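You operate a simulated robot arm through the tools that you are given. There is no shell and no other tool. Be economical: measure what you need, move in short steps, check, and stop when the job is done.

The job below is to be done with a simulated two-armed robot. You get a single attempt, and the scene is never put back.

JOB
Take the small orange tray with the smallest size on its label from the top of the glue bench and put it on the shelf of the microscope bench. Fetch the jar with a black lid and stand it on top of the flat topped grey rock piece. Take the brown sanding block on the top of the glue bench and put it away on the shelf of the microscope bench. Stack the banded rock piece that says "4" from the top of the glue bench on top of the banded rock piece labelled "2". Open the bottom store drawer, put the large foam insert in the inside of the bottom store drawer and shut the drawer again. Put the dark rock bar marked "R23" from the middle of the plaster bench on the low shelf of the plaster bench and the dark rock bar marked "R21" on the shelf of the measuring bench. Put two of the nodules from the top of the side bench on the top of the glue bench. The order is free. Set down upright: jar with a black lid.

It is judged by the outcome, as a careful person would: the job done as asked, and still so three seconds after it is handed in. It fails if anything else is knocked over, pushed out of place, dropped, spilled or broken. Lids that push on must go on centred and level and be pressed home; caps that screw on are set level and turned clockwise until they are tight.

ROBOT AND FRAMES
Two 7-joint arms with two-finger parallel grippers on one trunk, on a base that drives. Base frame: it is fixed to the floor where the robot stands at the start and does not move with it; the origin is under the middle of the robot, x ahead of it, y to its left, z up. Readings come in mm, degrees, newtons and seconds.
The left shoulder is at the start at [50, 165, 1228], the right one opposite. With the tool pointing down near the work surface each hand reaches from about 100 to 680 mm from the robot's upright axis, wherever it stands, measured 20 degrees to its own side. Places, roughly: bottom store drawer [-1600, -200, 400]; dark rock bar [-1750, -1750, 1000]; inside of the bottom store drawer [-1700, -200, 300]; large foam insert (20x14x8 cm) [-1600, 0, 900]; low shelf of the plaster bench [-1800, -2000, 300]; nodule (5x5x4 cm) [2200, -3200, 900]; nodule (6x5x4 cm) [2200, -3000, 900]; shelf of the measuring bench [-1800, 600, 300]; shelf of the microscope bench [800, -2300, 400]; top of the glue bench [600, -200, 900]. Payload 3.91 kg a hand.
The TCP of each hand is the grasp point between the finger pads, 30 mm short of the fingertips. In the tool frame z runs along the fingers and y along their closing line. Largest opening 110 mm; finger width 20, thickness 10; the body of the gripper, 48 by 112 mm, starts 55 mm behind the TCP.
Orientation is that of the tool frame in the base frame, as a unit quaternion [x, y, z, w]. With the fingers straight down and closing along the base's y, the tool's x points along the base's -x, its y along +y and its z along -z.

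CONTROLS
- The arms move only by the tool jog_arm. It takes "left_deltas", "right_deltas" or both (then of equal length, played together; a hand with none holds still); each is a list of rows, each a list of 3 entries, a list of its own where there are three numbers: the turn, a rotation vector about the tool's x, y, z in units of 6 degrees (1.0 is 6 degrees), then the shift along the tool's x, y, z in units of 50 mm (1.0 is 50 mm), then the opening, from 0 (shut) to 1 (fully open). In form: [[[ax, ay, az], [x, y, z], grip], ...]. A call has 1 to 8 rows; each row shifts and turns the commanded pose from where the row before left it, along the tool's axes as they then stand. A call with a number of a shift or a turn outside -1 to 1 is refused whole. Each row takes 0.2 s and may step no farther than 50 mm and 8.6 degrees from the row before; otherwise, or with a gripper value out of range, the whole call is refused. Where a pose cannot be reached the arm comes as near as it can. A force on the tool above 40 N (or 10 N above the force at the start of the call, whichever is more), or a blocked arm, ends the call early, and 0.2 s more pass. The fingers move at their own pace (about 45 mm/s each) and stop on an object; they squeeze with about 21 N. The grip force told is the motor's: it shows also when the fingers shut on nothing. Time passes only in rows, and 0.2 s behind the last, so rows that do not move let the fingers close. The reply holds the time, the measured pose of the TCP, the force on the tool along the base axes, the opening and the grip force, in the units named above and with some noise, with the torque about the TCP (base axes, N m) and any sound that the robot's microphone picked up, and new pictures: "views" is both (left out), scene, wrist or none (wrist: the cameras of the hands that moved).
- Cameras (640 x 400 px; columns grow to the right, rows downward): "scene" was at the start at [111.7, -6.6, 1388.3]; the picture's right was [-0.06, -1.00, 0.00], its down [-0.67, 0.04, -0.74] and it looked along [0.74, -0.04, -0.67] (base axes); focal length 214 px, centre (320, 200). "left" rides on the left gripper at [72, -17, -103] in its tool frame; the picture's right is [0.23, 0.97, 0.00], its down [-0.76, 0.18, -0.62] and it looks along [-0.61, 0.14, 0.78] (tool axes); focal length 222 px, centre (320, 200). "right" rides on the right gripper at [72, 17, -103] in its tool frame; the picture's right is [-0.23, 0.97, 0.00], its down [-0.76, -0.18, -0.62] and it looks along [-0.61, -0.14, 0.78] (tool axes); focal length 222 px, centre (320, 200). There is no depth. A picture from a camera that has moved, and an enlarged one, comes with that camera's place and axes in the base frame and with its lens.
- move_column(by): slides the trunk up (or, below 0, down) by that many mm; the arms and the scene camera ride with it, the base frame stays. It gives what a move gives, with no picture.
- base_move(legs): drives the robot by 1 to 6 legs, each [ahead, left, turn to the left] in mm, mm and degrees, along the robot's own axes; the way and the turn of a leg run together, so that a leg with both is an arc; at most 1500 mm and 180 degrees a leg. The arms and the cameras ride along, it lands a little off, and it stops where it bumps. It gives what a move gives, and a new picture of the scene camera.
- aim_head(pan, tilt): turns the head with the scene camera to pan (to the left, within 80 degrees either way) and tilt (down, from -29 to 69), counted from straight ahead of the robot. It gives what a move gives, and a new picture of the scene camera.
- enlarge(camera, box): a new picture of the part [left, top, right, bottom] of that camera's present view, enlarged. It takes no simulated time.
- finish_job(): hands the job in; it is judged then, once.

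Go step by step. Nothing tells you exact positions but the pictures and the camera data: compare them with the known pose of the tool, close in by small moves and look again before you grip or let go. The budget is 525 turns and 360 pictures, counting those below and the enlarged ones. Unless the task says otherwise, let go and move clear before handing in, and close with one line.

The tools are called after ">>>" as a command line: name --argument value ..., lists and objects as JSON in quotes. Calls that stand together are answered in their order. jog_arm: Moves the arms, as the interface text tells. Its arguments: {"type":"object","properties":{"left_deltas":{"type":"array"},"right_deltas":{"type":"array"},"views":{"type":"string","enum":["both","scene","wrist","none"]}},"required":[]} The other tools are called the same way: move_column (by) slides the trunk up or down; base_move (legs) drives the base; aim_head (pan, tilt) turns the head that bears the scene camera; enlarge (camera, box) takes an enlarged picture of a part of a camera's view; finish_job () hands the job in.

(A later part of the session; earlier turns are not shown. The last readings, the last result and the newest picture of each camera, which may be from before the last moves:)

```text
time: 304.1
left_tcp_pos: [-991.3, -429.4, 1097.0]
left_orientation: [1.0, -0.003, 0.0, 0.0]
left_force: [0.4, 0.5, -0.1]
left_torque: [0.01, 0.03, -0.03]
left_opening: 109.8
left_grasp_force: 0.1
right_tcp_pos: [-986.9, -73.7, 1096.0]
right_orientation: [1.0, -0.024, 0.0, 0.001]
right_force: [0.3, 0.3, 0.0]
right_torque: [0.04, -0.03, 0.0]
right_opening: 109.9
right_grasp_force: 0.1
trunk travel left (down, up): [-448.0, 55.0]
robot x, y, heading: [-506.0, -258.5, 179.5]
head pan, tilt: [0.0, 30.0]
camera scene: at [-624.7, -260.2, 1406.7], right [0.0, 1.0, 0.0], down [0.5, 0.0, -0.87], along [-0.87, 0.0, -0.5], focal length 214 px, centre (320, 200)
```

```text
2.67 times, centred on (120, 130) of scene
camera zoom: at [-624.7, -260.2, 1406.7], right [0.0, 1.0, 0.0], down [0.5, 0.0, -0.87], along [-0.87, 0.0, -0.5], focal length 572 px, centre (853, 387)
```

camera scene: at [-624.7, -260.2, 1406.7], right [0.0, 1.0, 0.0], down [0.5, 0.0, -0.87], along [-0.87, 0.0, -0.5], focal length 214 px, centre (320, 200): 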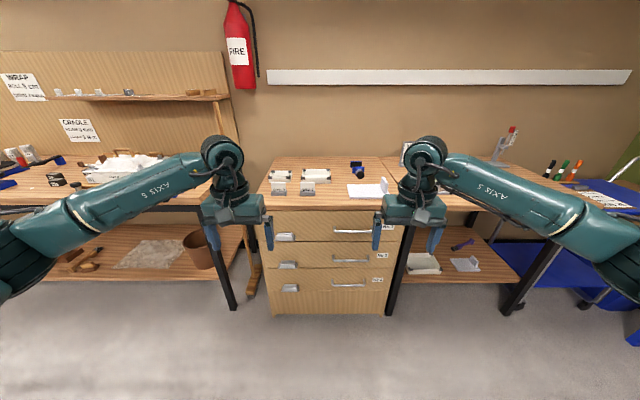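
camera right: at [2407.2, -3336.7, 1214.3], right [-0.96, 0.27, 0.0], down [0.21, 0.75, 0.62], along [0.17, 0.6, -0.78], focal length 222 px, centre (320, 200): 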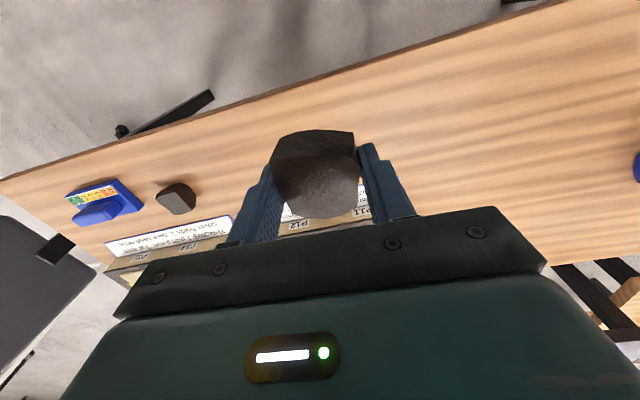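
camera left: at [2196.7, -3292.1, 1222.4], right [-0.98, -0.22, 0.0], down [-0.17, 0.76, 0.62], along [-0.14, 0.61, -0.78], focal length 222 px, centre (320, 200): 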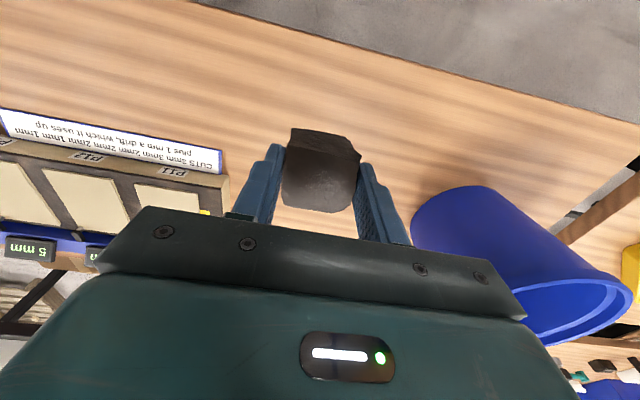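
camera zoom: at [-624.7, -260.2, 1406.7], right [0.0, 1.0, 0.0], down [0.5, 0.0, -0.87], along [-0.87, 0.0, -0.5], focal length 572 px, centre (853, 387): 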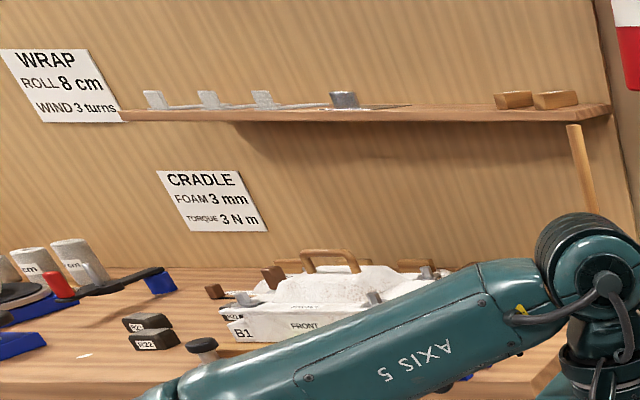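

The bottom drawer is No 3 (handle near y -98, z≈380). The large L-shaped white insert at about [-1591, -23] on the store top looks like the foam insert; I go closer to look, hands raised.

>>> jog_arm --left_deltas '[[[0, 0, 0], [0.6, 0, -0.8], 1], [[0, 0, 0], [0.6, 0, -0.8], 1]]' --right_deltas '[[[0, 0, 0], [0.6, 0, -0.8], 1], [[0, 0, 0], [0.6, 0, -0.8], 1]]' --views "none"

>>> base_move --legs '[[0, -400, 0], [500, 0, 0]]'

>>> aim_head --pan 10 --tilt 45

>>> enlarge --camera "scene" --box '[220, 100, 420, 240]'

```text
time: 304.7
left_tcp_pos: [-928.6, -430.9, 1174.6]
left_orientation: [1.0, -0.003, -0.001, 0.0]
left_force: [-0.7, -0.4, -0.1]
left_torque: [0.04, 0.0, 0.03]
left_opening: 110.3
left_grasp_force: 0.0
right_tcp_pos: [-924.8, -77.5, 1176.4]
right_orientation: [1.0, -0.024, -0.001, 0.0]
right_force: [-0.2, 0.2, -0.5]
right_torque: [0.01, -0.03, 0.01]
right_opening: 110.0
right_grasp_force: 0.0
trunk travel left (down, up): [-448.0, 55.0]
robot x, y, heading: [-503.4, -257.2, 180.0]
head pan, tilt: [0.0, 30.0]
```

```text
time: 309.7
left_tcp_pos: [-1421.8, -29.7, 1175.9]
left_orientation: [1.0, -0.005, -0.001, 0.0]
left_force: [0.4, 1.3, -0.2]
left_torque: [-0.02, -0.02, 0.0]
left_opening: 109.9
left_grasp_force: 0.1
right_tcp_pos: [-1417.8, 324.2, 1176.0]
right_orientation: [1.0, -0.024, 0.001, 0.0]
right_force: [-0.2, -0.7, 0.1]
right_torque: [0.01, -0.07, 0.05]
right_opening: 109.8
right_grasp_force: 0.0
trunk travel left (down, up): [-448.0, 55.0]
robot x, y, heading: [-996.3, 142.1, 179.9]
head pan, tilt: [0.0, 30.0]
camera scene: at [-1115.7, 139.7, 1406.6], right [0.0, 1.0, 0.0], down [0.5, 0.0, -0.87], along [-0.87, 0.0, -0.5], focal length 214 px, centre (320, 200)
```

scene: 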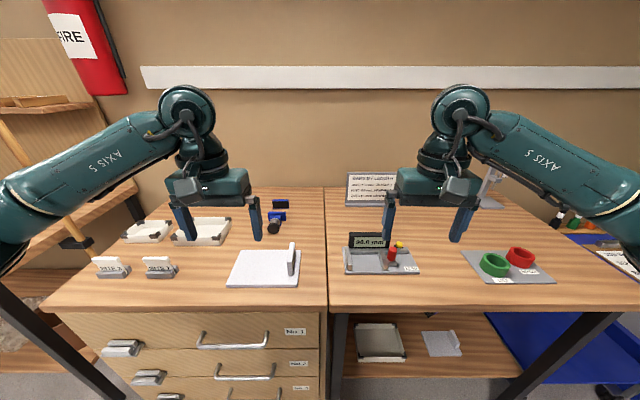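

```text
time: 310.4
left_tcp_pos: [-1420.0, -29.9, 1176.0]
left_orientation: [1.0, -0.005, -0.002, 0.0]
left_force: [0.0, -0.7, -0.6]
left_torque: [-0.02, 0.02, 0.01]
left_opening: 109.7
left_grasp_force: 0.0
right_tcp_pos: [-1416.0, 322.8, 1176.1]
right_orientation: [1.0, -0.025, 0.0, 0.0]
right_force: [0.1, 0.8, -0.2]
right_torque: [-0.01, -0.02, 0.02]
right_opening: 109.7
right_grasp_force: 0.1
trunk travel left (down, up): [-448.0, 55.0]
robot x, y, heading: [-996.0, 140.7, 179.6]
head pan, tilt: [10.0, 45.0]
camera scene: at [-1104.9, 125.6, 1384.1], right [-0.17, 0.99, 0.0], down [0.7, 0.12, -0.71], along [-0.7, -0.12, -0.71], focal length 214 px, centre (320, 200)
```

scene: 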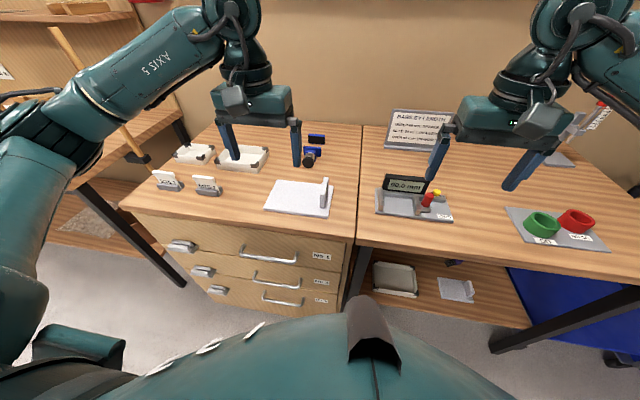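

```text
2.86 times, centred on (320, 170) of scene
camera zoom: at [-1104.9, 125.6, 1384.1], right [-0.17, 0.99, 0.0], down [0.7, 0.12, -0.71], along [-0.7, -0.12, -0.71], focal length 613 px, centre (320, 286)
```

zoom: 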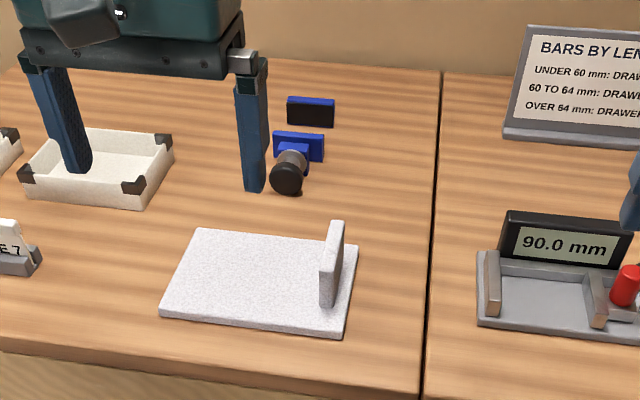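

The insert is a flat slab with a fin at its right end (fin ≈[-1571, 61], top z≈975). I bring the left hand above the fin.

>>> jog_arm --left_deltas '[[[0, 0, 0], [-0.604, -0.364, 0.624], 0.8], [[0, 0, 0], [-0.604, -0.364, 0.624], 0.8], [[0, 0, 0], [-0.604, -0.364, 0.624], 0.8], [[0, 0, 0], [-0.604, -0.364, 0.624], 0.8], [[0, 0, 0], [-0.604, -0.364, 0.624], 0.8]]' --views "wrist"

>>> enlarge --camera "scene" --box '[220, 100, 420, 240]'

```text
time: 311.6
left_tcp_pos: [-1572.5, 62.9, 1017.4]
left_orientation: [1.0, -0.004, -0.001, 0.0]
left_force: [0.1, -0.3, -0.3]
left_torque: [0.0, -0.02, 0.02]
left_opening: 88.2
left_grasp_force: 0.0
right_tcp_pos: [-1417.7, 324.2, 1176.0]
right_orientation: [1.0, -0.024, 0.001, 0.0]
right_force: [-0.5, 0.4, -0.2]
right_torque: [0.0, -0.03, 0.01]
right_opening: 110.2
right_grasp_force: 0.1
trunk travel left (down, up): [-448.0, 55.0]
robot x, y, heading: [-998.5, 139.3, 179.5]
head pan, tilt: [10.0, 45.0]
camera left: at [-1499.5, 78.9, 1121.8], right [0.22, -0.98, 0.0], down [-0.76, -0.17, 0.62], along [-0.61, -0.14, -0.78], focal length 222 px, centre (320, 200)
```

left: 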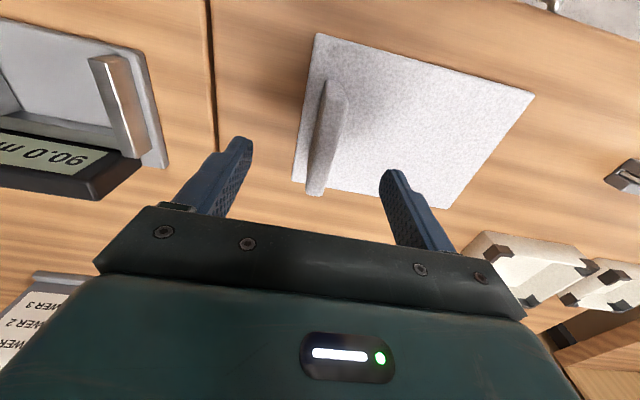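

```text
2.86 times, centred on (320, 170) of scene
camera zoom: at [-1105.5, 126.3, 1384.0], right [-0.17, 0.99, 0.0], down [0.7, 0.12, -0.71], along [-0.7, -0.12, -0.71], focal length 613 px, centre (320, 286)
```

zoom: 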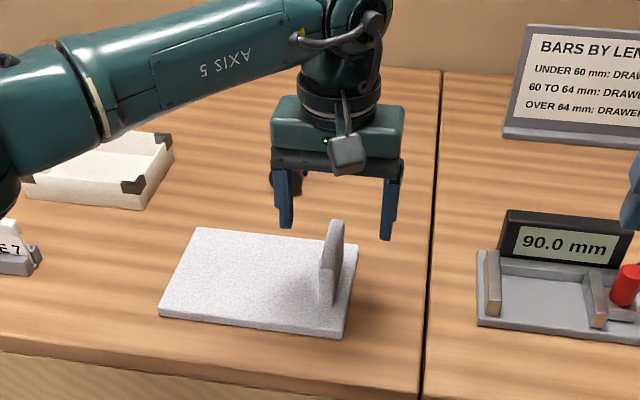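

Aligned with the fin. Descend 62 mm and grip it.

>>> jog_arm --left_deltas '[[[0, 0, 0], [0.05, 0.06, 0.6], 0.8], [[0, 0, 0], [0, 0, 0.62], 0.8], [[0, 0, 0], [0, 0, 0], 0.5], [[0, 0, 0], [0, 0, 0], 0.2], [[0, 0, 0], [0, 0, 0], 0.05], [[0, 0, 0], [0, 0, 0], 0.05], [[0, 0, 0], [0, 0, 0], 0.05]]' --views "wrist"

>>> enlarge --camera "scene" --box '[220, 100, 420, 240]'

```text
time: 313.2
left_tcp_pos: [-1568.7, 58.9, 958.2]
left_orientation: [1.0, -0.005, 0.0, -0.001]
left_force: [0.5, 0.2, 0.0]
left_torque: [0.01, 0.02, 0.02]
left_opening: 15.3
left_grasp_force: 21.2
right_tcp_pos: [-1417.7, 323.2, 1177.2]
right_orientation: [1.0, -0.025, 0.0, 0.0]
right_force: [-0.1, -0.6, 0.2]
right_torque: [0.0, -0.04, 0.03]
right_opening: 110.0
right_grasp_force: 0.0
trunk travel left (down, up): [-448.0, 55.0]
robot x, y, heading: [-993.0, 139.6, 179.9]
head pan, tilt: [10.0, 45.0]
camera left: at [-1496.3, 74.6, 1062.5], right [0.22, -0.98, 0.0], down [-0.76, -0.17, 0.62], along [-0.61, -0.14, -0.78], focal length 222 px, centre (320, 200)
```

left: 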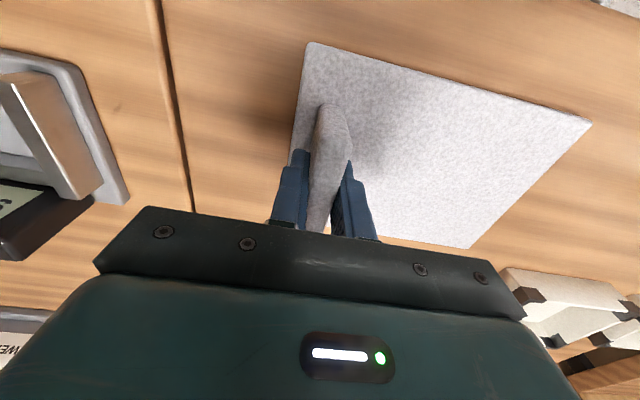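

```text
2.86 times, centred on (320, 170) of scene
camera zoom: at [-1104.9, 125.5, 1384.1], right [-0.17, 0.99, 0.0], down [0.7, 0.12, -0.71], along [-0.7, -0.12, -0.71], focal length 613 px, centre (320, 286)
```

zoom: 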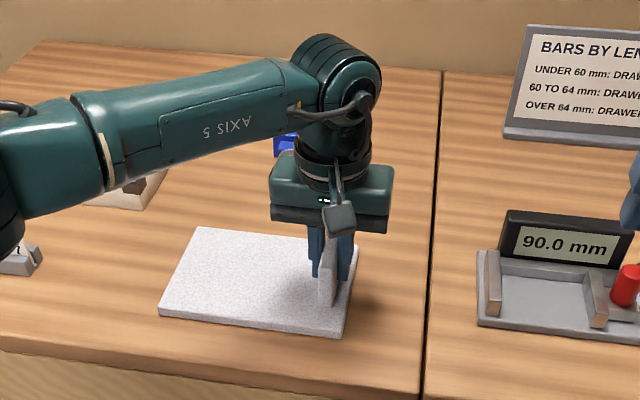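

Gripped at 15 mm. Lift slowly and see whether the slab stays level.

>>> jog_arm --left_deltas '[[[0, 0, 0], [0, 0, -0.4], 0.05], [[0, 0, 0], [0, 0, -0.8], 0.05], [[0, 0, 0], [0, 0, -0.8], 0.05], [[0, 0, 0], [0.3, 0, -0.8], 0.05], [[0, 0, 0], [0.6, 0, -0.6], 0.05]]'

```text
time: 314.4
left_tcp_pos: [-1524.0, 57.8, 1129.4]
left_orientation: [1.0, -0.004, -0.001, 0.001]
left_force: [-0.3, 0.2, -0.2]
left_torque: [0.01, 0.0, 0.04]
left_opening: 15.0
left_grasp_force: 21.4
right_tcp_pos: [-1417.0, 323.7, 1176.8]
right_orientation: [1.0, -0.025, 0.001, 0.0]
right_force: [0.0, 0.0, 0.7]
right_torque: [-0.01, 0.0, 0.03]
right_opening: 109.9
right_grasp_force: 0.0
trunk travel left (down, up): [-448.0, 55.0]
robot x, y, heading: [-997.0, 142.2, 179.7]
head pan, tilt: [10.0, 45.0]
camera scene: at [-1104.3, 125.3, 1384.1], right [-0.17, 0.99, 0.0], down [0.7, 0.12, -0.71], along [-0.7, -0.12, -0.71], focal length 214 px, centre (320, 200)
camera left: at [-1451.0, 74.1, 1233.3], right [0.22, -0.98, 0.0], down [-0.76, -0.17, 0.62], along [-0.61, -0.14, -0.78], focal length 222 px, centre (320, 200)
```

scene: 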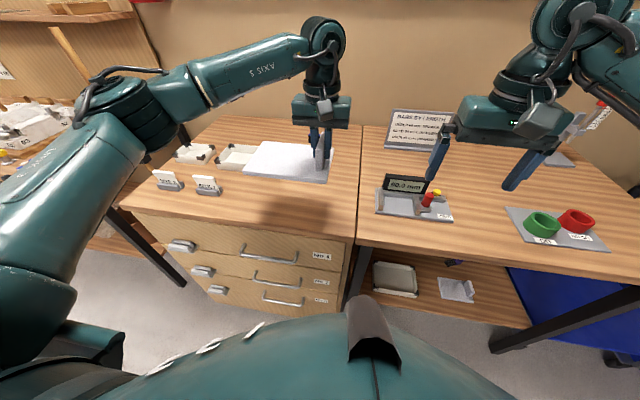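
left: 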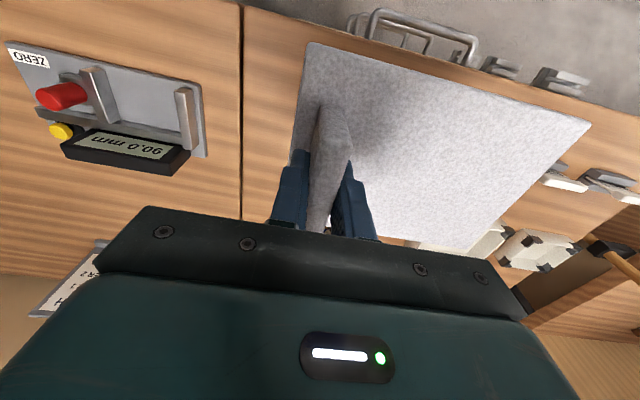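

Insert hangs level. Pull it in, shift so the right hand faces the bottom drawer's handle, and lower the trunk.

>>> jog_arm --left_deltas '[[[0, 0, 0], [0.9, 0, 0], 0.05], [[0, 0, 0], [0.9, 0, 0], 0.05], [[0, 0, 0], [0.9, 0, 0], 0.05], [[0, 0, 0], [0.7, 0, 0], 0.05]]' --views "none"

>>> base_move --legs '[[-130, 0, 0], [0, 400, 0]]'

>>> move_column --by -400

>>> aim_head --pan -10 --tilt 40

>>> enlarge --camera "scene" --box '[220, 120, 440, 270]'

```text
time: 315.4
left_tcp_pos: [-1352.4, 56.6, 1127.3]
left_orientation: [1.0, -0.004, -0.001, 0.0]
left_force: [-0.9, 0.2, -0.9]
left_torque: [-0.02, 0.03, -0.01]
left_opening: 15.0
left_grasp_force: 21.0
right_tcp_pos: [-1417.0, 322.2, 1176.3]
right_orientation: [1.0, -0.024, 0.0, 0.0]
right_force: [0.6, -0.2, 0.5]
right_torque: [-0.01, -0.01, 0.01]
right_opening: 110.0
right_grasp_force: 0.0
trunk travel left (down, up): [-448.0, 55.0]
robot x, y, heading: [-994.4, 140.4, 179.8]
head pan, tilt: [10.0, 45.0]
```

```text
time: 318.8
left_tcp_pos: [-1226.4, -347.3, 1128.7]
left_orientation: [1.0, -0.005, -0.001, -0.001]
left_force: [-0.5, 0.6, 0.4]
left_torque: [0.06, 0.02, 0.01]
left_opening: 15.2
left_grasp_force: 20.9
right_tcp_pos: [-1290.8, -79.4, 1177.0]
right_orientation: [1.0, -0.026, 0.0, -0.001]
right_force: [-0.1, 0.8, 0.5]
right_torque: [0.0, -0.02, 0.02]
right_opening: 110.3
right_grasp_force: 0.0
trunk travel left (down, up): [-448.0, 55.0]
robot x, y, heading: [-870.2, -263.8, 179.6]
head pan, tilt: [10.0, 45.0]
camera scene: at [-979.5, -278.3, 1384.1], right [-0.17, 0.99, 0.0], down [0.7, 0.12, -0.71], along [-0.7, -0.12, -0.71], focal length 214 px, centre (320, 200)
```

scene: 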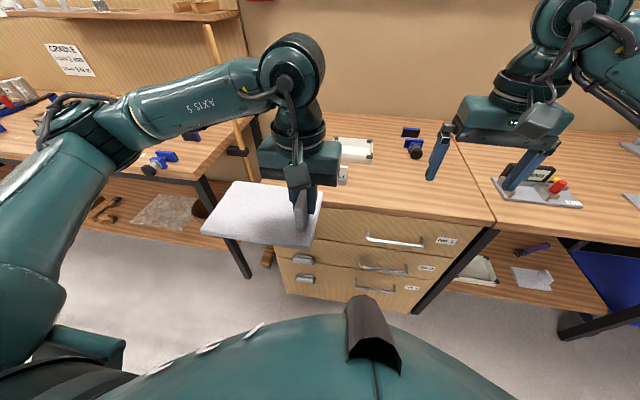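

```text
time: 322.6
left_tcp_pos: [-1227.3, -345.2, 728.4]
left_orientation: [1.0, -0.005, 0.0, 0.0]
left_force: [-0.6, -0.3, 0.4]
left_torque: [0.02, 0.02, 0.05]
left_opening: 14.9
left_grasp_force: 21.5
right_tcp_pos: [-1291.3, -78.5, 775.8]
right_orientation: [1.0, -0.025, 0.0, 0.001]
right_force: [-0.8, -0.2, 0.3]
right_torque: [-0.03, 0.03, -0.01]
right_opening: 110.2
right_grasp_force: 0.0
trunk travel left (down, up): [-48.0, 455.0]
robot x, y, heading: [-865.6, -260.0, 179.4]
head pan, tilt: [10.0, 45.0]
```

```text
time: 323.5
left_tcp_pos: [-1227.7, -345.3, 728.7]
left_orientation: [1.0, -0.005, -0.001, 0.0]
left_force: [0.4, 0.4, -0.2]
left_torque: [-0.01, 0.03, 0.0]
left_opening: 14.9
left_grasp_force: 21.0
right_tcp_pos: [-1290.5, -80.4, 777.4]
right_orientation: [1.0, -0.025, 0.0, -0.001]
right_force: [-0.1, -0.6, 0.3]
right_torque: [0.01, -0.01, -0.01]
right_opening: 110.0
right_grasp_force: 0.1
trunk travel left (down, up): [-48.0, 455.0]
robot x, y, heading: [-865.8, -261.2, 179.6]
head pan, tilt: [-10.0, 40.0]
camera scene: at [-983.0, -248.9, 991.3], right [0.18, 0.98, 0.0], down [0.63, -0.12, -0.77], along [-0.75, 0.14, -0.64], focal length 214 px, centre (320, 200)
```

scene: 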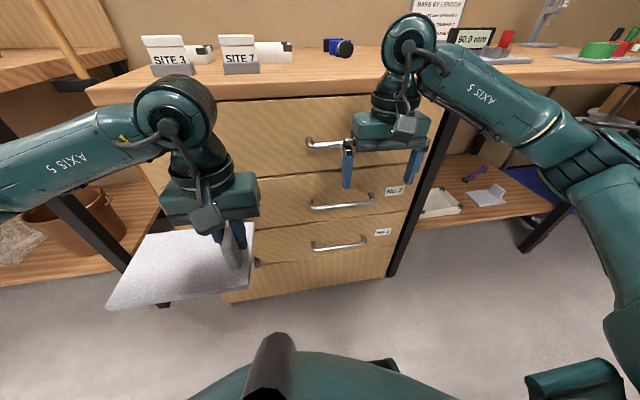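

```text
2.67 times, centred on (330, 195) of scene
camera zoom: at [-983.0, -248.9, 991.3], right [0.18, 0.98, 0.0], down [0.63, -0.12, -0.77], along [-0.75, 0.14, -0.64], focal length 572 px, centre (293, 213)
```

zoom: 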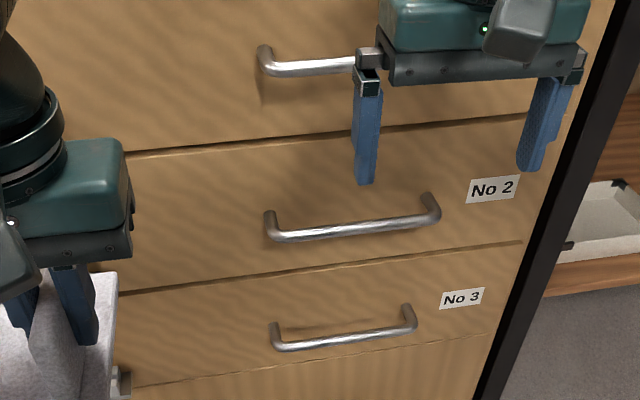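

The bottom handle bar is about [-1412, -104, 408], along y. I'll hook it top-down with the right hand turned 90°; start turning.

>>> jog_arm --right_deltas '[[[0, 0, -1], [0.2, 0, 0], 0.6], [[0, 0, -1], [0, 0, 0], 0.6], [[0, 0, -1], [0, 0, 0], 0.6], [[0, 0, -1], [0, 0, 0], 0.6], [[0, 0, -1], [0, 0, 0], 0.6], [[0, 0, -1], [0, 0, 0], 0.6], [[0, 0, -1], [0, 0, 0], 0.6], [[0, 0, -1], [0, 0, 0], 0.6]]' --views "none"

>>> jog_arm --right_deltas '[[[0, 0, -1], [0, 0, 0], 0.6], [[0, 0, -1], [0, 0, 0], 0.6], [[0, 0, -1], [0, 0, 0], 0.6], [[0, 0, -1], [0, 0, 0], 0.6], [[0, 0, -1], [0, 0, 0], 0.6], [[0, 0, -1], [0, 0, 0], 0.6], [[0, 0, -0.5], [0, 0, 0], 0.6]]' --views "wrist"

```text
time: 325.3
left_tcp_pos: [-1227.7, -346.0, 727.4]
left_orientation: [1.0, -0.005, -0.001, -0.001]
left_force: [1.2, 0.9, 0.9]
left_torque: [0.04, 0.0, 0.02]
left_opening: 15.1
left_grasp_force: 20.9
right_tcp_pos: [-1280.9, -79.1, 776.2]
right_orientation: [0.923, 0.385, 0.0, 0.0]
right_force: [0.9, 0.0, 0.4]
right_torque: [0.03, -0.01, -0.01]
right_opening: 66.1
right_grasp_force: 0.0
trunk travel left (down, up): [-48.0, 455.0]
robot x, y, heading: [-870.4, -267.2, 179.3]
head pan, tilt: [-10.0, 40.0]
```

```text
time: 326.9
left_tcp_pos: [-1227.6, -346.6, 728.2]
left_orientation: [1.0, -0.006, -0.001, 0.0]
left_force: [-0.1, -0.2, 1.2]
left_torque: [0.02, 0.0, -0.03]
left_opening: 15.0
left_grasp_force: 20.8
right_tcp_pos: [-1194.9, -141.4, 774.3]
right_orientation: [0.743, 0.669, 0.001, 0.0]
right_force: [-0.2, -0.8, -0.1]
right_torque: [0.02, 0.03, 0.0]
right_opening: 66.2
right_grasp_force: 0.2
right hand out of reach, approached as far as the arm can: row 3, 4, 5, 6, 7
trunk travel left (down, up): [-48.0, 455.0]
robot x, y, heading: [-867.0, -259.2, 179.3]
head pan, tilt: [-10.0, 40.0]
camera right: at [-1171.5, -70.3, 877.5], right [0.94, -0.33, 0.0], down [-0.26, -0.74, 0.62], along [-0.21, -0.59, -0.78], focal length 222 px, centre (320, 200)
```

right: 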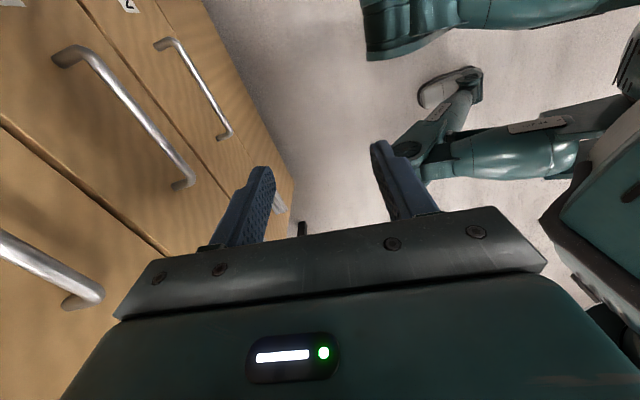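

The hand reaches 84° of yaw. I lower the trunk fully and move the right hand toward the handle to see if it keeps that attitude.

>>> move_column --by -48

>>> jog_arm --right_deltas '[[[0, 0, 0], [0.08, -0.43, 0.6], 0.6], [[0, 0, 0], [0.08, -0.43, 0.6], 0.6], [[0, 0, 0], [0.08, -0.43, 0.6], 0.6], [[0, 0, 0], [0.08, -0.43, 0.6], 0.6], [[0, 0, 0], [0.08, -0.43, 0.6], 0.6]]'

```text
time: 327.8
left_tcp_pos: [-1227.8, -345.2, 680.3]
left_orientation: [1.0, -0.005, -0.001, 0.0]
left_force: [-0.4, -0.4, -1.0]
left_torque: [0.03, 0.03, 0.0]
left_opening: 14.9
left_grasp_force: 20.7
right_tcp_pos: [-1195.3, -140.7, 726.8]
right_orientation: [0.743, 0.669, 0.0, 0.001]
right_force: [0.3, -0.6, -0.6]
right_torque: [-0.02, -0.02, 0.0]
right_opening: 65.9
right_grasp_force: 0.1
trunk travel left (down, up): [0.0, 503.0]
robot x, y, heading: [-866.1, -259.8, 179.6]
head pan, tilt: [-10.0, 40.0]
```

```text
time: 329.0
left_tcp_pos: [-1228.4, -345.9, 680.4]
left_orientation: [1.0, -0.004, -0.001, -0.001]
left_force: [0.6, -0.3, -0.1]
left_torque: [-0.01, 0.0, 0.05]
left_opening: 14.9
left_grasp_force: 21.2
right_tcp_pos: [-1198.4, -151.5, 690.7]
right_orientation: [0.744, 0.669, 0.001, -0.001]
right_force: [-0.6, 0.5, 0.2]
right_torque: [0.02, 0.01, 0.0]
right_opening: 66.1
right_grasp_force: 0.0
right hand out of reach, approached as far as the arm can: row 1, 2, 3, 4, 5
trunk travel left (down, up): [0.0, 503.0]
robot x, y, heading: [-869.4, -263.7, 179.6]
head pan, tilt: [-10.0, 40.0]
camera scene: at [-983.0, -248.8, 943.3], right [0.18, 0.98, 0.0], down [0.63, -0.12, -0.77], along [-0.75, 0.14, -0.64], focal length 214 px, centre (320, 200)
camera right: at [-1174.8, -81.4, 793.9], right [0.94, -0.33, 0.0], down [-0.26, -0.74, 0.62], along [-0.21, -0.59, -0.78], focal length 222 px, centre (320, 200)
```

scene: 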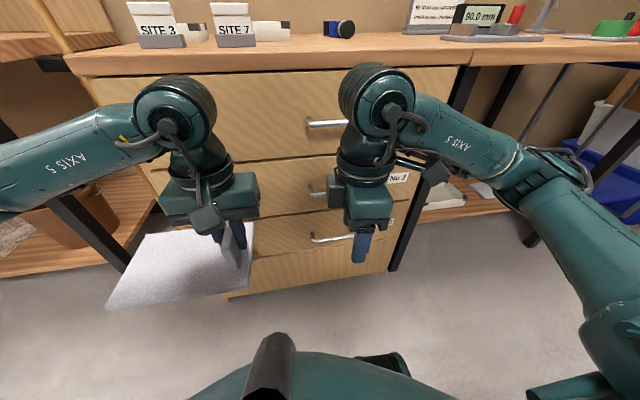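
right: 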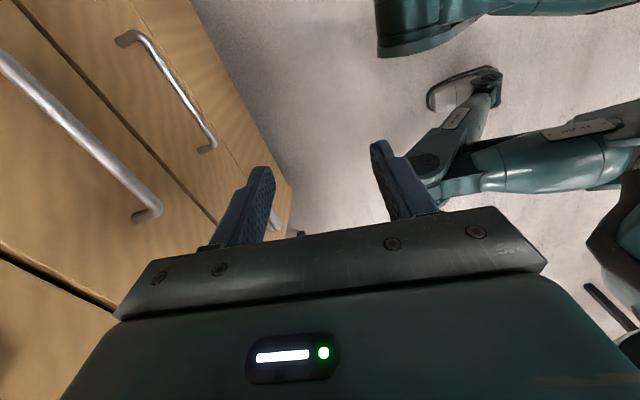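

Joint limit that way. The handle stands off ~40 mm, so I'll instead hook it with both fingers straight down behind the bar in the normal yaw. Turn back.

>>> jog_arm --right_deltas '[[[0, 0, 1], [0, 0, 0], 0.6], [[0, 0, 1], [0, 0, 0], 0.6], [[0, 0, 1], [0, 0, 0], 0.6], [[0, 0, 1], [0, 0, 0], 0.6], [[0, 0, 1], [0, 0, 0], 0.6], [[0, 0, 1], [0, 0, 0], 0.6], [[0, 0, 1], [0, 0, 0], 0.6], [[0, 0, 1], [0, 0, 0], 0.6]]' --views "none"

>>> jog_arm --right_deltas '[[[0, 0, 1], [0, 0, 0], 0.6], [[0, 0, 1], [0, 0, 0], 0.6], [[0, 0, 1], [0, 0, 0], 0.6], [[0, 0, 1], [0, 0, 0], 0.6], [[0, 0, 1], [0, 0, 0], 0.6], [[0, 0, 1], [0, 0, 0], 0.6]]' --views "none"

```text
time: 330.8
left_tcp_pos: [-1226.8, -346.2, 679.7]
left_orientation: [1.0, -0.005, -0.001, -0.001]
left_force: [-0.5, 0.0, 0.1]
left_torque: [-0.03, 0.02, -0.01]
left_opening: 15.2
left_grasp_force: 21.0
right_tcp_pos: [-1198.6, -151.9, 690.2]
right_orientation: [0.952, 0.307, -0.001, 0.001]
right_force: [0.4, 0.3, 1.0]
right_torque: [-0.05, 0.01, -0.01]
right_opening: 65.9
right_grasp_force: 0.1
trunk travel left (down, up): [0.0, 503.0]
robot x, y, heading: [-869.7, -260.8, 179.7]
head pan, tilt: [-10.0, 40.0]
```

```text
time: 332.2
left_tcp_pos: [-1226.8, -346.1, 680.0]
left_orientation: [1.0, -0.005, -0.001, 0.0]
left_force: [-0.3, 0.5, 0.1]
left_torque: [0.0, 0.0, 0.0]
left_opening: 15.2
left_grasp_force: 21.0
right_tcp_pos: [-1197.7, -151.9, 691.1]
right_orientation: [1.0, -0.002, 0.0, 0.0]
right_force: [0.9, -0.3, 0.0]
right_torque: [0.02, 0.0, -0.02]
right_opening: 65.8
right_grasp_force: 0.0
trunk travel left (down, up): [0.0, 503.0]
robot x, y, heading: [-868.5, -263.2, 179.5]
head pan, tilt: [-10.0, 40.0]
```

The upper handles would foul a vertical hand. I'll instead tilt the right hand forward 60° and roll it 90° so the fingers clamp the bar from above and below.

>>> jog_arm --right_deltas '[[[0, -1, 0], [0, 0, 0], 0.6], [[0, -1, 0], [0, 0, 0], 0.6], [[0, -1, 0], [0, 0, 0], 0.6], [[0, -1, 0], [0, 0, 0], 0.6], [[0, -1, 0], [0, 0, 0], 0.6], [[0, -1, 0], [0, 0, 0], 0.6], [[0, -1, 0], [0, 0, 0], 0.6], [[0, -1, 0], [0, 0, 0], 0.6]]' --views "none"

>>> jog_arm --right_deltas '[[[0, -1, 0], [0, 0, 0], 0.6], [[0, -1, 0], [0, 0, 0], 0.6], [[0, 0, 1], [0, 0, 0], 0.6], [[0, 0, 1], [0, 0, 0], 0.6], [[0, 0, 1], [0, 0, 0], 0.6], [[0, 0, 1], [0, 0, 0], 0.6], [[0, 0, 1], [0, 0, 0], 0.6], [[0, 0, 1], [0, 0, 0], 0.6]]' --views "none"

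>>> jog_arm --right_deltas '[[[0, 0, 1], [0, 0, 0], 0.6], [[0, 0, 1], [0, 0, 0], 0.6], [[0, 0, 1], [0, 0, 0], 0.6], [[0, 0, 1], [0, 0, 0], 0.6], [[0, 0, 1], [0, 0, 0], 0.6], [[0, 0, 1], [0, 0, 0], 0.6], [[0, 0, 1], [0, 0, 0], 0.6], [[0, 0, 1], [0, 0, 0], 0.6]]'

```text
time: 334.0
left_tcp_pos: [-1227.1, -346.7, 680.1]
left_orientation: [1.0, -0.005, -0.002, 0.0]
left_force: [0.1, 0.1, 0.1]
left_torque: [0.0, -0.01, -0.02]
left_opening: 14.9
left_grasp_force: 21.2
right_tcp_pos: [-1228.8, -176.9, 702.4]
right_orientation: [0.914, -0.001, -0.407, -0.001]
right_force: [0.9, -0.2, 0.1]
right_torque: [0.0, -0.02, 0.01]
right_opening: 66.3
right_grasp_force: 0.0
right hand out of reach, approached as far as the arm can: row 6, 7, 8
trunk travel left (down, up): [0.0, 503.0]
robot x, y, heading: [-867.2, -258.7, 179.5]
head pan, tilt: [-10.0, 40.0]
```

```text
time: 335.8
left_tcp_pos: [-1227.6, -345.2, 680.3]
left_orientation: [1.0, -0.005, -0.001, 0.0]
left_force: [0.7, 0.3, 0.2]
left_torque: [0.02, 0.0, -0.01]
left_opening: 14.9
left_grasp_force: 21.4
right_tcp_pos: [-1244.5, -191.8, 704.7]
right_orientation: [0.823, -0.27, -0.476, 0.154]
right_force: [0.3, -0.3, 0.8]
right_torque: [0.0, -0.01, 0.04]
right_opening: 65.9
right_grasp_force: 0.1
right hand out of reach, approached as far as the arm can: row 1, 2
trunk travel left (down, up): [0.0, 503.0]
robot x, y, heading: [-871.1, -263.3, 179.7]
head pan, tilt: [-10.0, 40.0]
```

```text
time: 337.6
left_tcp_pos: [-1227.3, -346.2, 680.3]
left_orientation: [1.0, -0.005, 0.0, 0.0]
left_force: [-0.7, -0.5, -0.9]
left_torque: [0.02, -0.01, 0.01]
left_opening: 14.8
left_grasp_force: 21.1
right_tcp_pos: [-1244.5, -190.4, 705.4]
right_orientation: [0.642, -0.58, -0.372, 0.334]
right_force: [-0.3, 0.2, 0.0]
right_torque: [0.02, 0.02, 0.0]
right_opening: 65.8
right_grasp_force: 0.0
trunk travel left (down, up): [0.0, 503.0]
robot x, y, heading: [-869.4, -265.7, 179.7]
head pan, tilt: [-10.0, 40.0]
camera scene: at [-983.0, -248.8, 943.3], right [0.18, 0.98, 0.0], down [0.63, -0.12, -0.77], along [-0.75, 0.14, -0.64], focal length 214 px, centre (320, 200)
camera right: at [-1161.2, -264.6, 763.9], right [-0.5, 0.13, 0.86], down [0.59, 0.77, 0.23], along [-0.64, 0.62, -0.46], focal length 222 px, centre (320, 200)
```

scene: 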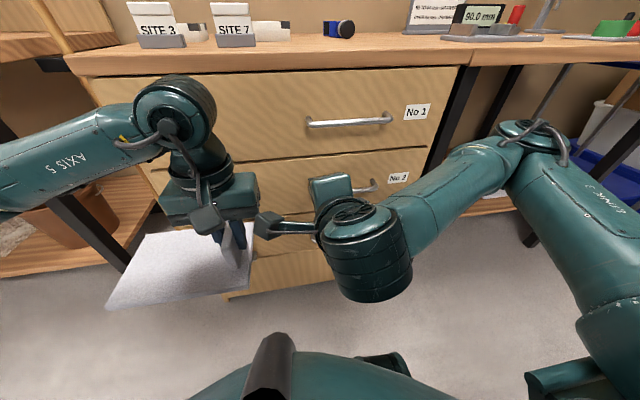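
right: 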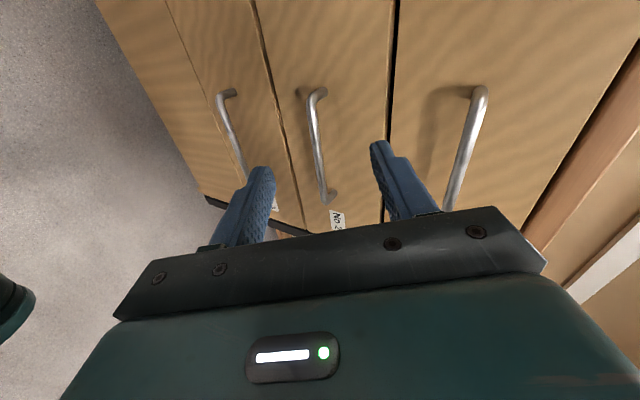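

Rolled inward fine. I zoom the wrist view to locate the bottom handle bar precisely.

>>> enlarge --camera "right" --box '[180, 60, 380, 220]'

>>> enlarge --camera "scene" --box '[220, 80, 440, 300]'

```text
2.50 times, centred on (280, 140) of right
camera zoom: at [-1161.2, -264.6, 763.9], right [-0.5, 0.13, 0.86], down [0.59, 0.77, 0.23], along [-0.64, 0.62, -0.46], focal length 555 px, centre (420, 350)
```

zoom: 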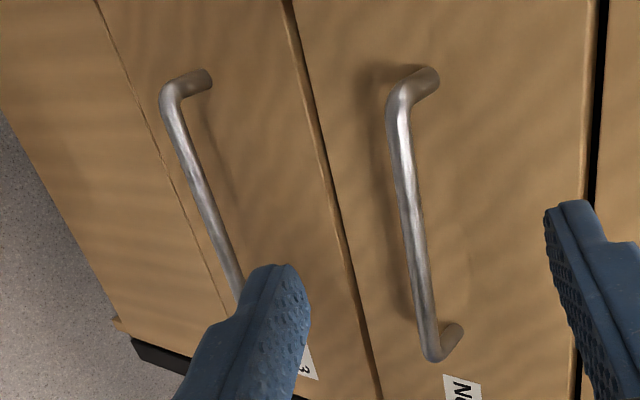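

```text
1.82 times, centred on (330, 190) of scene
camera zoom: at [-983.0, -248.8, 943.3], right [0.18, 0.98, 0.0], down [0.63, -0.12, -0.77], along [-0.75, 0.14, -0.64], focal length 390 px, centre (302, 218)
```

zoom: 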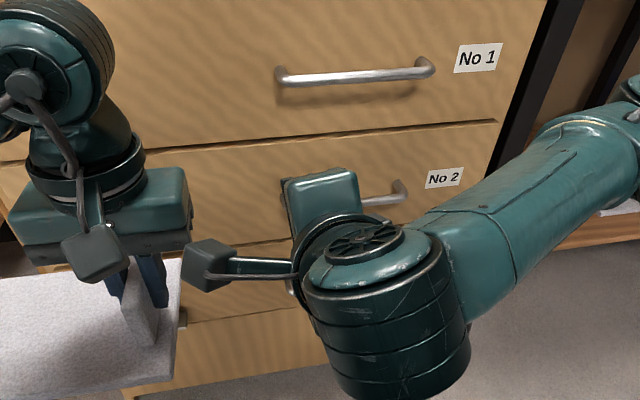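

Bar centre ≈[-1412, -104, 414]. I back the base 120 mm, then bring the right hand onto the bar's line along the approach direction.

>>> base_move --legs '[[-120, 0, 0]]'

>>> jog_arm --right_deltas '[[[0, 0, 0.95], [0, 0, 0], 0.6], [[0, 0, 0], [-0.28, -0.5, 0.8], 0.6], [[0, 0, 0], [-0.28, -0.5, 0.8], 0.6], [[0, 0, 0], [-0.28, -0.5, 0.8], 0.6], [[0, 0, 0], [-0.28, -0.5, 0.8], 0.6], [[0, 0, 0], [-0.28, -0.5, 0.8], 0.6]]'

```text
time: 338.8
left_tcp_pos: [-1108.6, -347.9, 680.6]
left_orientation: [1.0, -0.005, -0.001, 0.0]
left_force: [-0.5, -0.1, 0.2]
left_torque: [0.01, 0.01, -0.04]
left_opening: 14.8
left_grasp_force: 20.4
right_tcp_pos: [-1127.1, -191.4, 703.9]
right_orientation: [0.643, -0.58, -0.372, 0.334]
right_force: [-0.3, -0.2, -0.4]
right_torque: [-0.02, 0.02, -0.02]
right_opening: 66.0
right_grasp_force: 0.1
trunk travel left (down, up): [0.0, 503.0]
robot x, y, heading: [-749.4, -262.8, 179.4]
head pan, tilt: [-10.0, 40.0]
camera scene: at [-864.3, -249.6, 943.3], right [0.18, 0.98, 0.0], down [0.63, -0.12, -0.77], along [-0.75, 0.14, -0.64], focal length 214 px, centre (320, 200)
```

scene: 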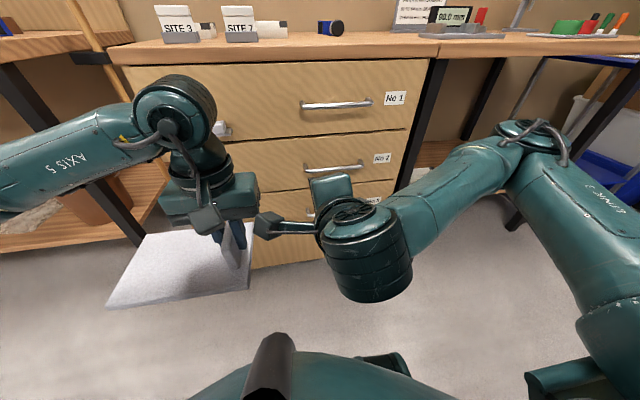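

```text
time: 340.2
left_tcp_pos: [-1109.1, -347.1, 679.8]
left_orientation: [1.0, -0.005, 0.0, 0.001]
left_force: [0.6, 0.8, -0.7]
left_torque: [0.02, 0.03, 0.0]
left_opening: 15.2
left_grasp_force: 21.1
right_tcp_pos: [-1240.4, -139.7, 510.6]
right_orientation: [0.613, -0.613, -0.357, 0.347]
right_force: [0.5, -0.1, 0.6]
right_torque: [-0.01, -0.01, 0.01]
right_opening: 65.8
right_grasp_force: 0.0
right hand out of reach, approached as far as the arm can: row 6
trunk travel left (down, up): [0.0, 503.0]
robot x, y, heading: [-752.5, -264.4, 179.8]
head pan, tilt: [-10.0, 40.0]
camera scene: at [-864.2, -249.6, 943.4], right [0.18, 0.98, 0.0], down [0.63, -0.12, -0.77], along [-0.75, 0.14, -0.64], focal length 214 px, centre (320, 200)
camera right: at [-1161.5, -214.5, 577.0], right [-0.49, 0.22, 0.84], down [0.63, 0.76, 0.17], along [-0.6, 0.62, -0.51], focal length 222 px, centre (320, 200)
```

scene: 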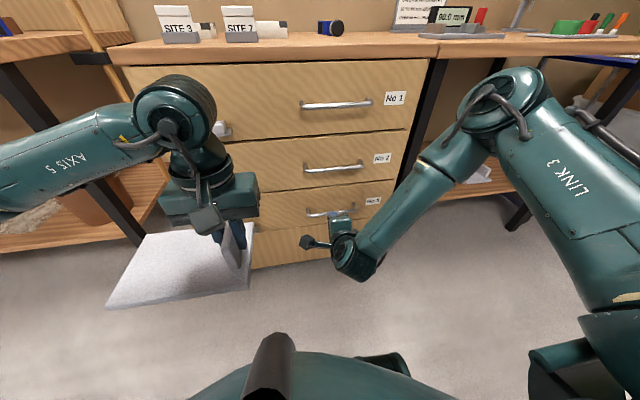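
right: 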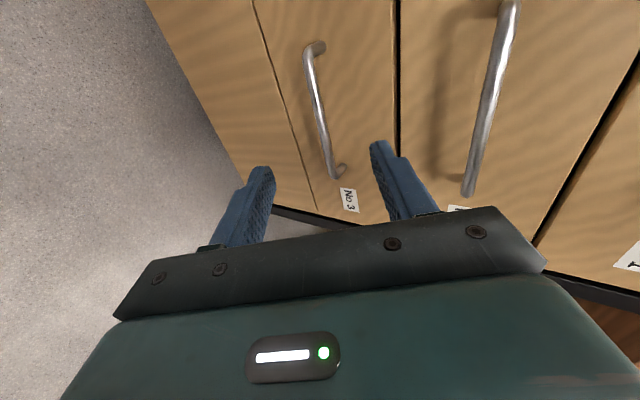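

Triangulation now gives the bar at [-1423, -94, 399], nearly in line with the fingers. Advance most of the way and check.

>>> jog_arm --right_deltas '[[[0, 0, 0], [-0.22, -0.02, 0.75], 0.6], [[0, 0, 0], [-0.22, -0.02, 0.75], 0.6], [[0, 0, 0], [-0.22, -0.02, 0.75], 0.6], [[0, 0, 0], [-0.22, -0.02, 0.75], 0.6]]' --views "wrist"

```text
time: 341.2
left_tcp_pos: [-1109.8, -346.8, 681.0]
left_orientation: [1.0, -0.006, -0.001, 0.0]
left_force: [0.5, 0.8, -0.4]
left_torque: [0.03, 0.01, 0.03]
left_opening: 15.1
left_grasp_force: 21.2
right_tcp_pos: [-1372.0, -138.3, 462.5]
right_orientation: [0.614, -0.614, -0.354, 0.348]
right_force: [-1.2, -1.0, 0.6]
right_torque: [0.0, 0.0, 0.0]
right_opening: 66.1
right_grasp_force: 0.0
right hand out of reach, approached as far as the arm can: row 1, 2, 3, 4
trunk travel left (down, up): [0.0, 503.0]
robot x, y, heading: [-750.4, -263.0, 179.6]
head pan, tilt: [-10.0, 40.0]
camera right: at [-1292.8, -210.9, 529.1], right [-0.49, 0.22, 0.84], down [0.63, 0.76, 0.17], along [-0.6, 0.61, -0.51], focal length 222 px, centre (320, 200)
```

right: 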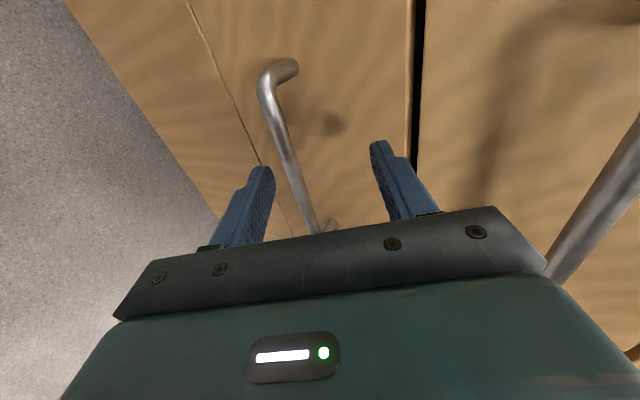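

The arm is limited here; I try rolling back slightly to free the motion and lower a bit.

>>> jog_arm --right_deltas '[[[0, 0, -1], [0, 0, 0], 0.6], [[0, 0, -1], [0, 0, 0], 0.6], [[0, 0, 0], [0, -0.3, 0], 0.6], [[0, 0, 0], [0, -0.3, 0], 0.6]]' --views "none"

```text
time: 342.2
left_tcp_pos: [-1109.0, -346.8, 680.4]
left_orientation: [1.0, -0.005, -0.001, 0.0]
left_force: [-0.4, -1.0, 0.1]
left_torque: [0.01, 0.01, 0.03]
left_opening: 14.8
left_grasp_force: 21.0
right_tcp_pos: [-1370.0, -136.7, 464.0]
right_orientation: [0.676, -0.545, -0.389, 0.309]
right_force: [-0.1, 0.2, 0.0]
right_torque: [0.03, -0.02, 0.01]
right_opening: 66.0
right_grasp_force: 0.0
right hand out of reach, approached as far as the arm can: row 3, 4
trunk travel left (down, up): [0.0, 503.0]
robot x, y, heading: [-750.7, -264.6, 179.7]
head pan, tilt: [-10.0, 40.0]
```

>>> base_move --legs '[[-130, 0, 0]]'

>>> jog_arm --right_deltas '[[[0, 0, 0], [0, -0.4, 0.5], 0.6], [[0, 0, 0], [0, -0.4, 0.5], 0.6], [[0, 0, 0], [0, -0.2, 0.8], 0.6]]' --views "none"

```text
time: 343.5
left_tcp_pos: [-978.7, -348.7, 680.0]
left_orientation: [1.0, -0.005, -0.001, 0.0]
left_force: [0.6, -0.2, -0.6]
left_torque: [0.01, -0.03, 0.0]
left_opening: 15.0
left_grasp_force: 21.0
right_tcp_pos: [-1241.3, -139.5, 463.2]
right_orientation: [0.676, -0.546, -0.388, 0.308]
right_force: [-0.4, 0.5, -0.2]
right_torque: [0.05, 0.02, 0.02]
right_opening: 66.0
right_grasp_force: 0.0
trunk travel left (down, up): [0.0, 503.0]
robot x, y, heading: [-619.4, -263.6, 179.6]
head pan, tilt: [-10.0, 40.0]
camera scene: at [-734.6, -250.5, 943.3], right [0.18, 0.98, 0.0], down [0.63, -0.11, -0.77], along [-0.75, 0.14, -0.64], focal length 214 px, centre (320, 200)
```

scene: 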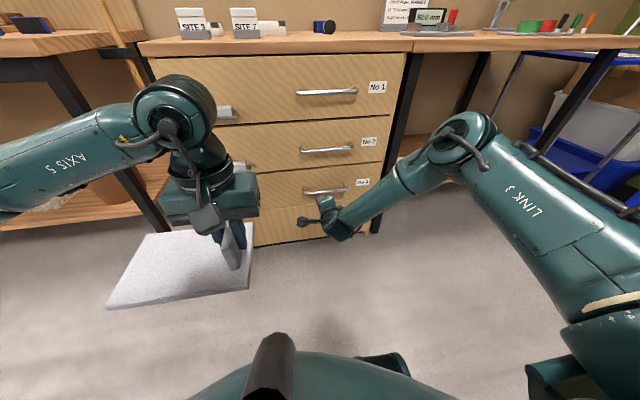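

```text
time: 344.3
left_tcp_pos: [-978.2, -347.4, 680.2]
left_orientation: [1.0, -0.005, -0.002, 0.0]
left_force: [-0.5, -0.1, -0.9]
left_torque: [0.0, -0.03, -0.02]
left_opening: 14.7
left_grasp_force: 21.5
right_tcp_pos: [-1271.5, -137.5, 427.3]
right_orientation: [0.676, -0.548, -0.388, 0.304]
right_force: [-0.6, 0.5, -0.4]
right_torque: [-0.01, -0.03, -0.01]
right_opening: 66.1
right_grasp_force: 0.1
right hand out of reach, approached as far as the arm can: row 1, 2, 3
trunk travel left (down, up): [0.0, 503.0]
robot x, y, heading: [-621.7, -265.7, 179.4]
head pan, tilt: [-10.0, 40.0]
```

Extending further lets the hand go lower. I re-roll, extend to about 700 mm ahead, and will then drive the fingers onto the bar with the base.

>>> jog_arm --right_deltas '[[[0, 0, 1], [0, 0, 0.4], 0.6], [[0, 0, 1], [0, 0, 0.4], 0.6], [[0, 0, 0], [-0.26, -0.05, 0.5], 0.6], [[0, 0, 0], [-0.26, -0.05, 0.5], 0.6]]' --views "wrist"

```text
time: 345.3
left_tcp_pos: [-979.1, -347.7, 680.8]
left_orientation: [1.0, -0.004, -0.001, -0.001]
left_force: [-0.6, -0.4, 0.6]
left_torque: [0.0, 0.0, -0.02]
left_opening: 15.1
left_grasp_force: 21.0
right_tcp_pos: [-1346.1, -112.3, 376.2]
right_orientation: [0.615, -0.614, -0.353, 0.347]
right_force: [-0.3, 0.0, 0.3]
right_torque: [0.01, -0.03, 0.0]
right_opening: 65.8
right_grasp_force: 0.0
trunk travel left (down, up): [0.0, 503.0]
robot x, y, heading: [-618.3, -262.9, 179.6]
head pan, tilt: [-10.0, 40.0]
camera right: at [-1266.3, -185.4, 442.4], right [-0.49, 0.22, 0.84], down [0.63, 0.76, 0.17], along [-0.6, 0.61, -0.51], focal length 222 px, centre (320, 200)
```

right: 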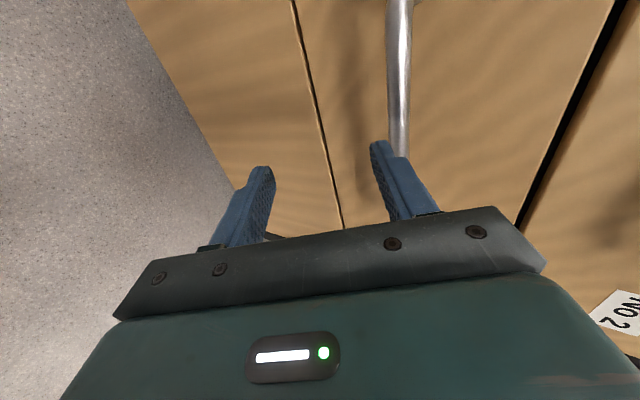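

Raise the hand so the bar lies between the fingers, then advance onto it.

>>> jog_arm --right_deltas '[[[0, 0, 0], [0, 0.5, -0.1], 0.6], [[0, 0, 0], [0, 0.6, 0], 0.6], [[0, 0, 0], [0, 0, 0.3], 0.6]]' --views "wrist"

```text
time: 346.1
left_tcp_pos: [-979.8, -348.3, 680.5]
left_orientation: [1.0, -0.004, -0.001, 0.0]
left_force: [0.0, 0.0, -0.6]
left_torque: [0.02, -0.01, 0.02]
left_opening: 14.9
left_grasp_force: 21.2
right_tcp_pos: [-1378.3, -108.2, 419.9]
right_orientation: [0.614, -0.613, -0.355, 0.348]
right_force: [0.3, 0.5, -0.1]
right_torque: [-0.01, -0.01, 0.07]
right_opening: 66.0
right_grasp_force: 0.1
right hand out of reach, approached as far as the arm can: row 3
trunk travel left (down, up): [0.0, 503.0]
robot x, y, heading: [-618.6, -263.4, 179.5]
head pan, tilt: [-10.0, 40.0]
camera right: at [-1299.7, -181.1, 486.7], right [-0.49, 0.22, 0.84], down [0.63, 0.76, 0.17], along [-0.6, 0.61, -0.51], focal length 222 px, centre (320, 200)
```

right: 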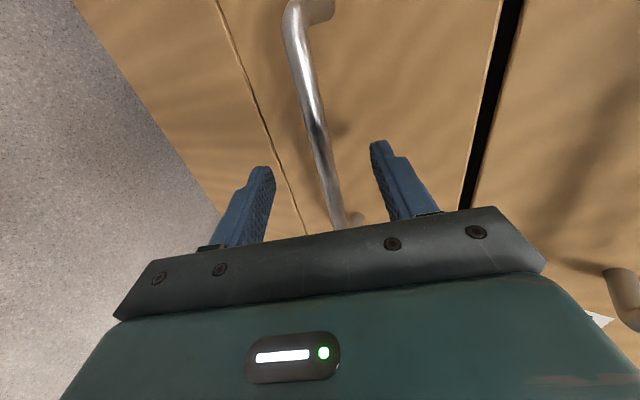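

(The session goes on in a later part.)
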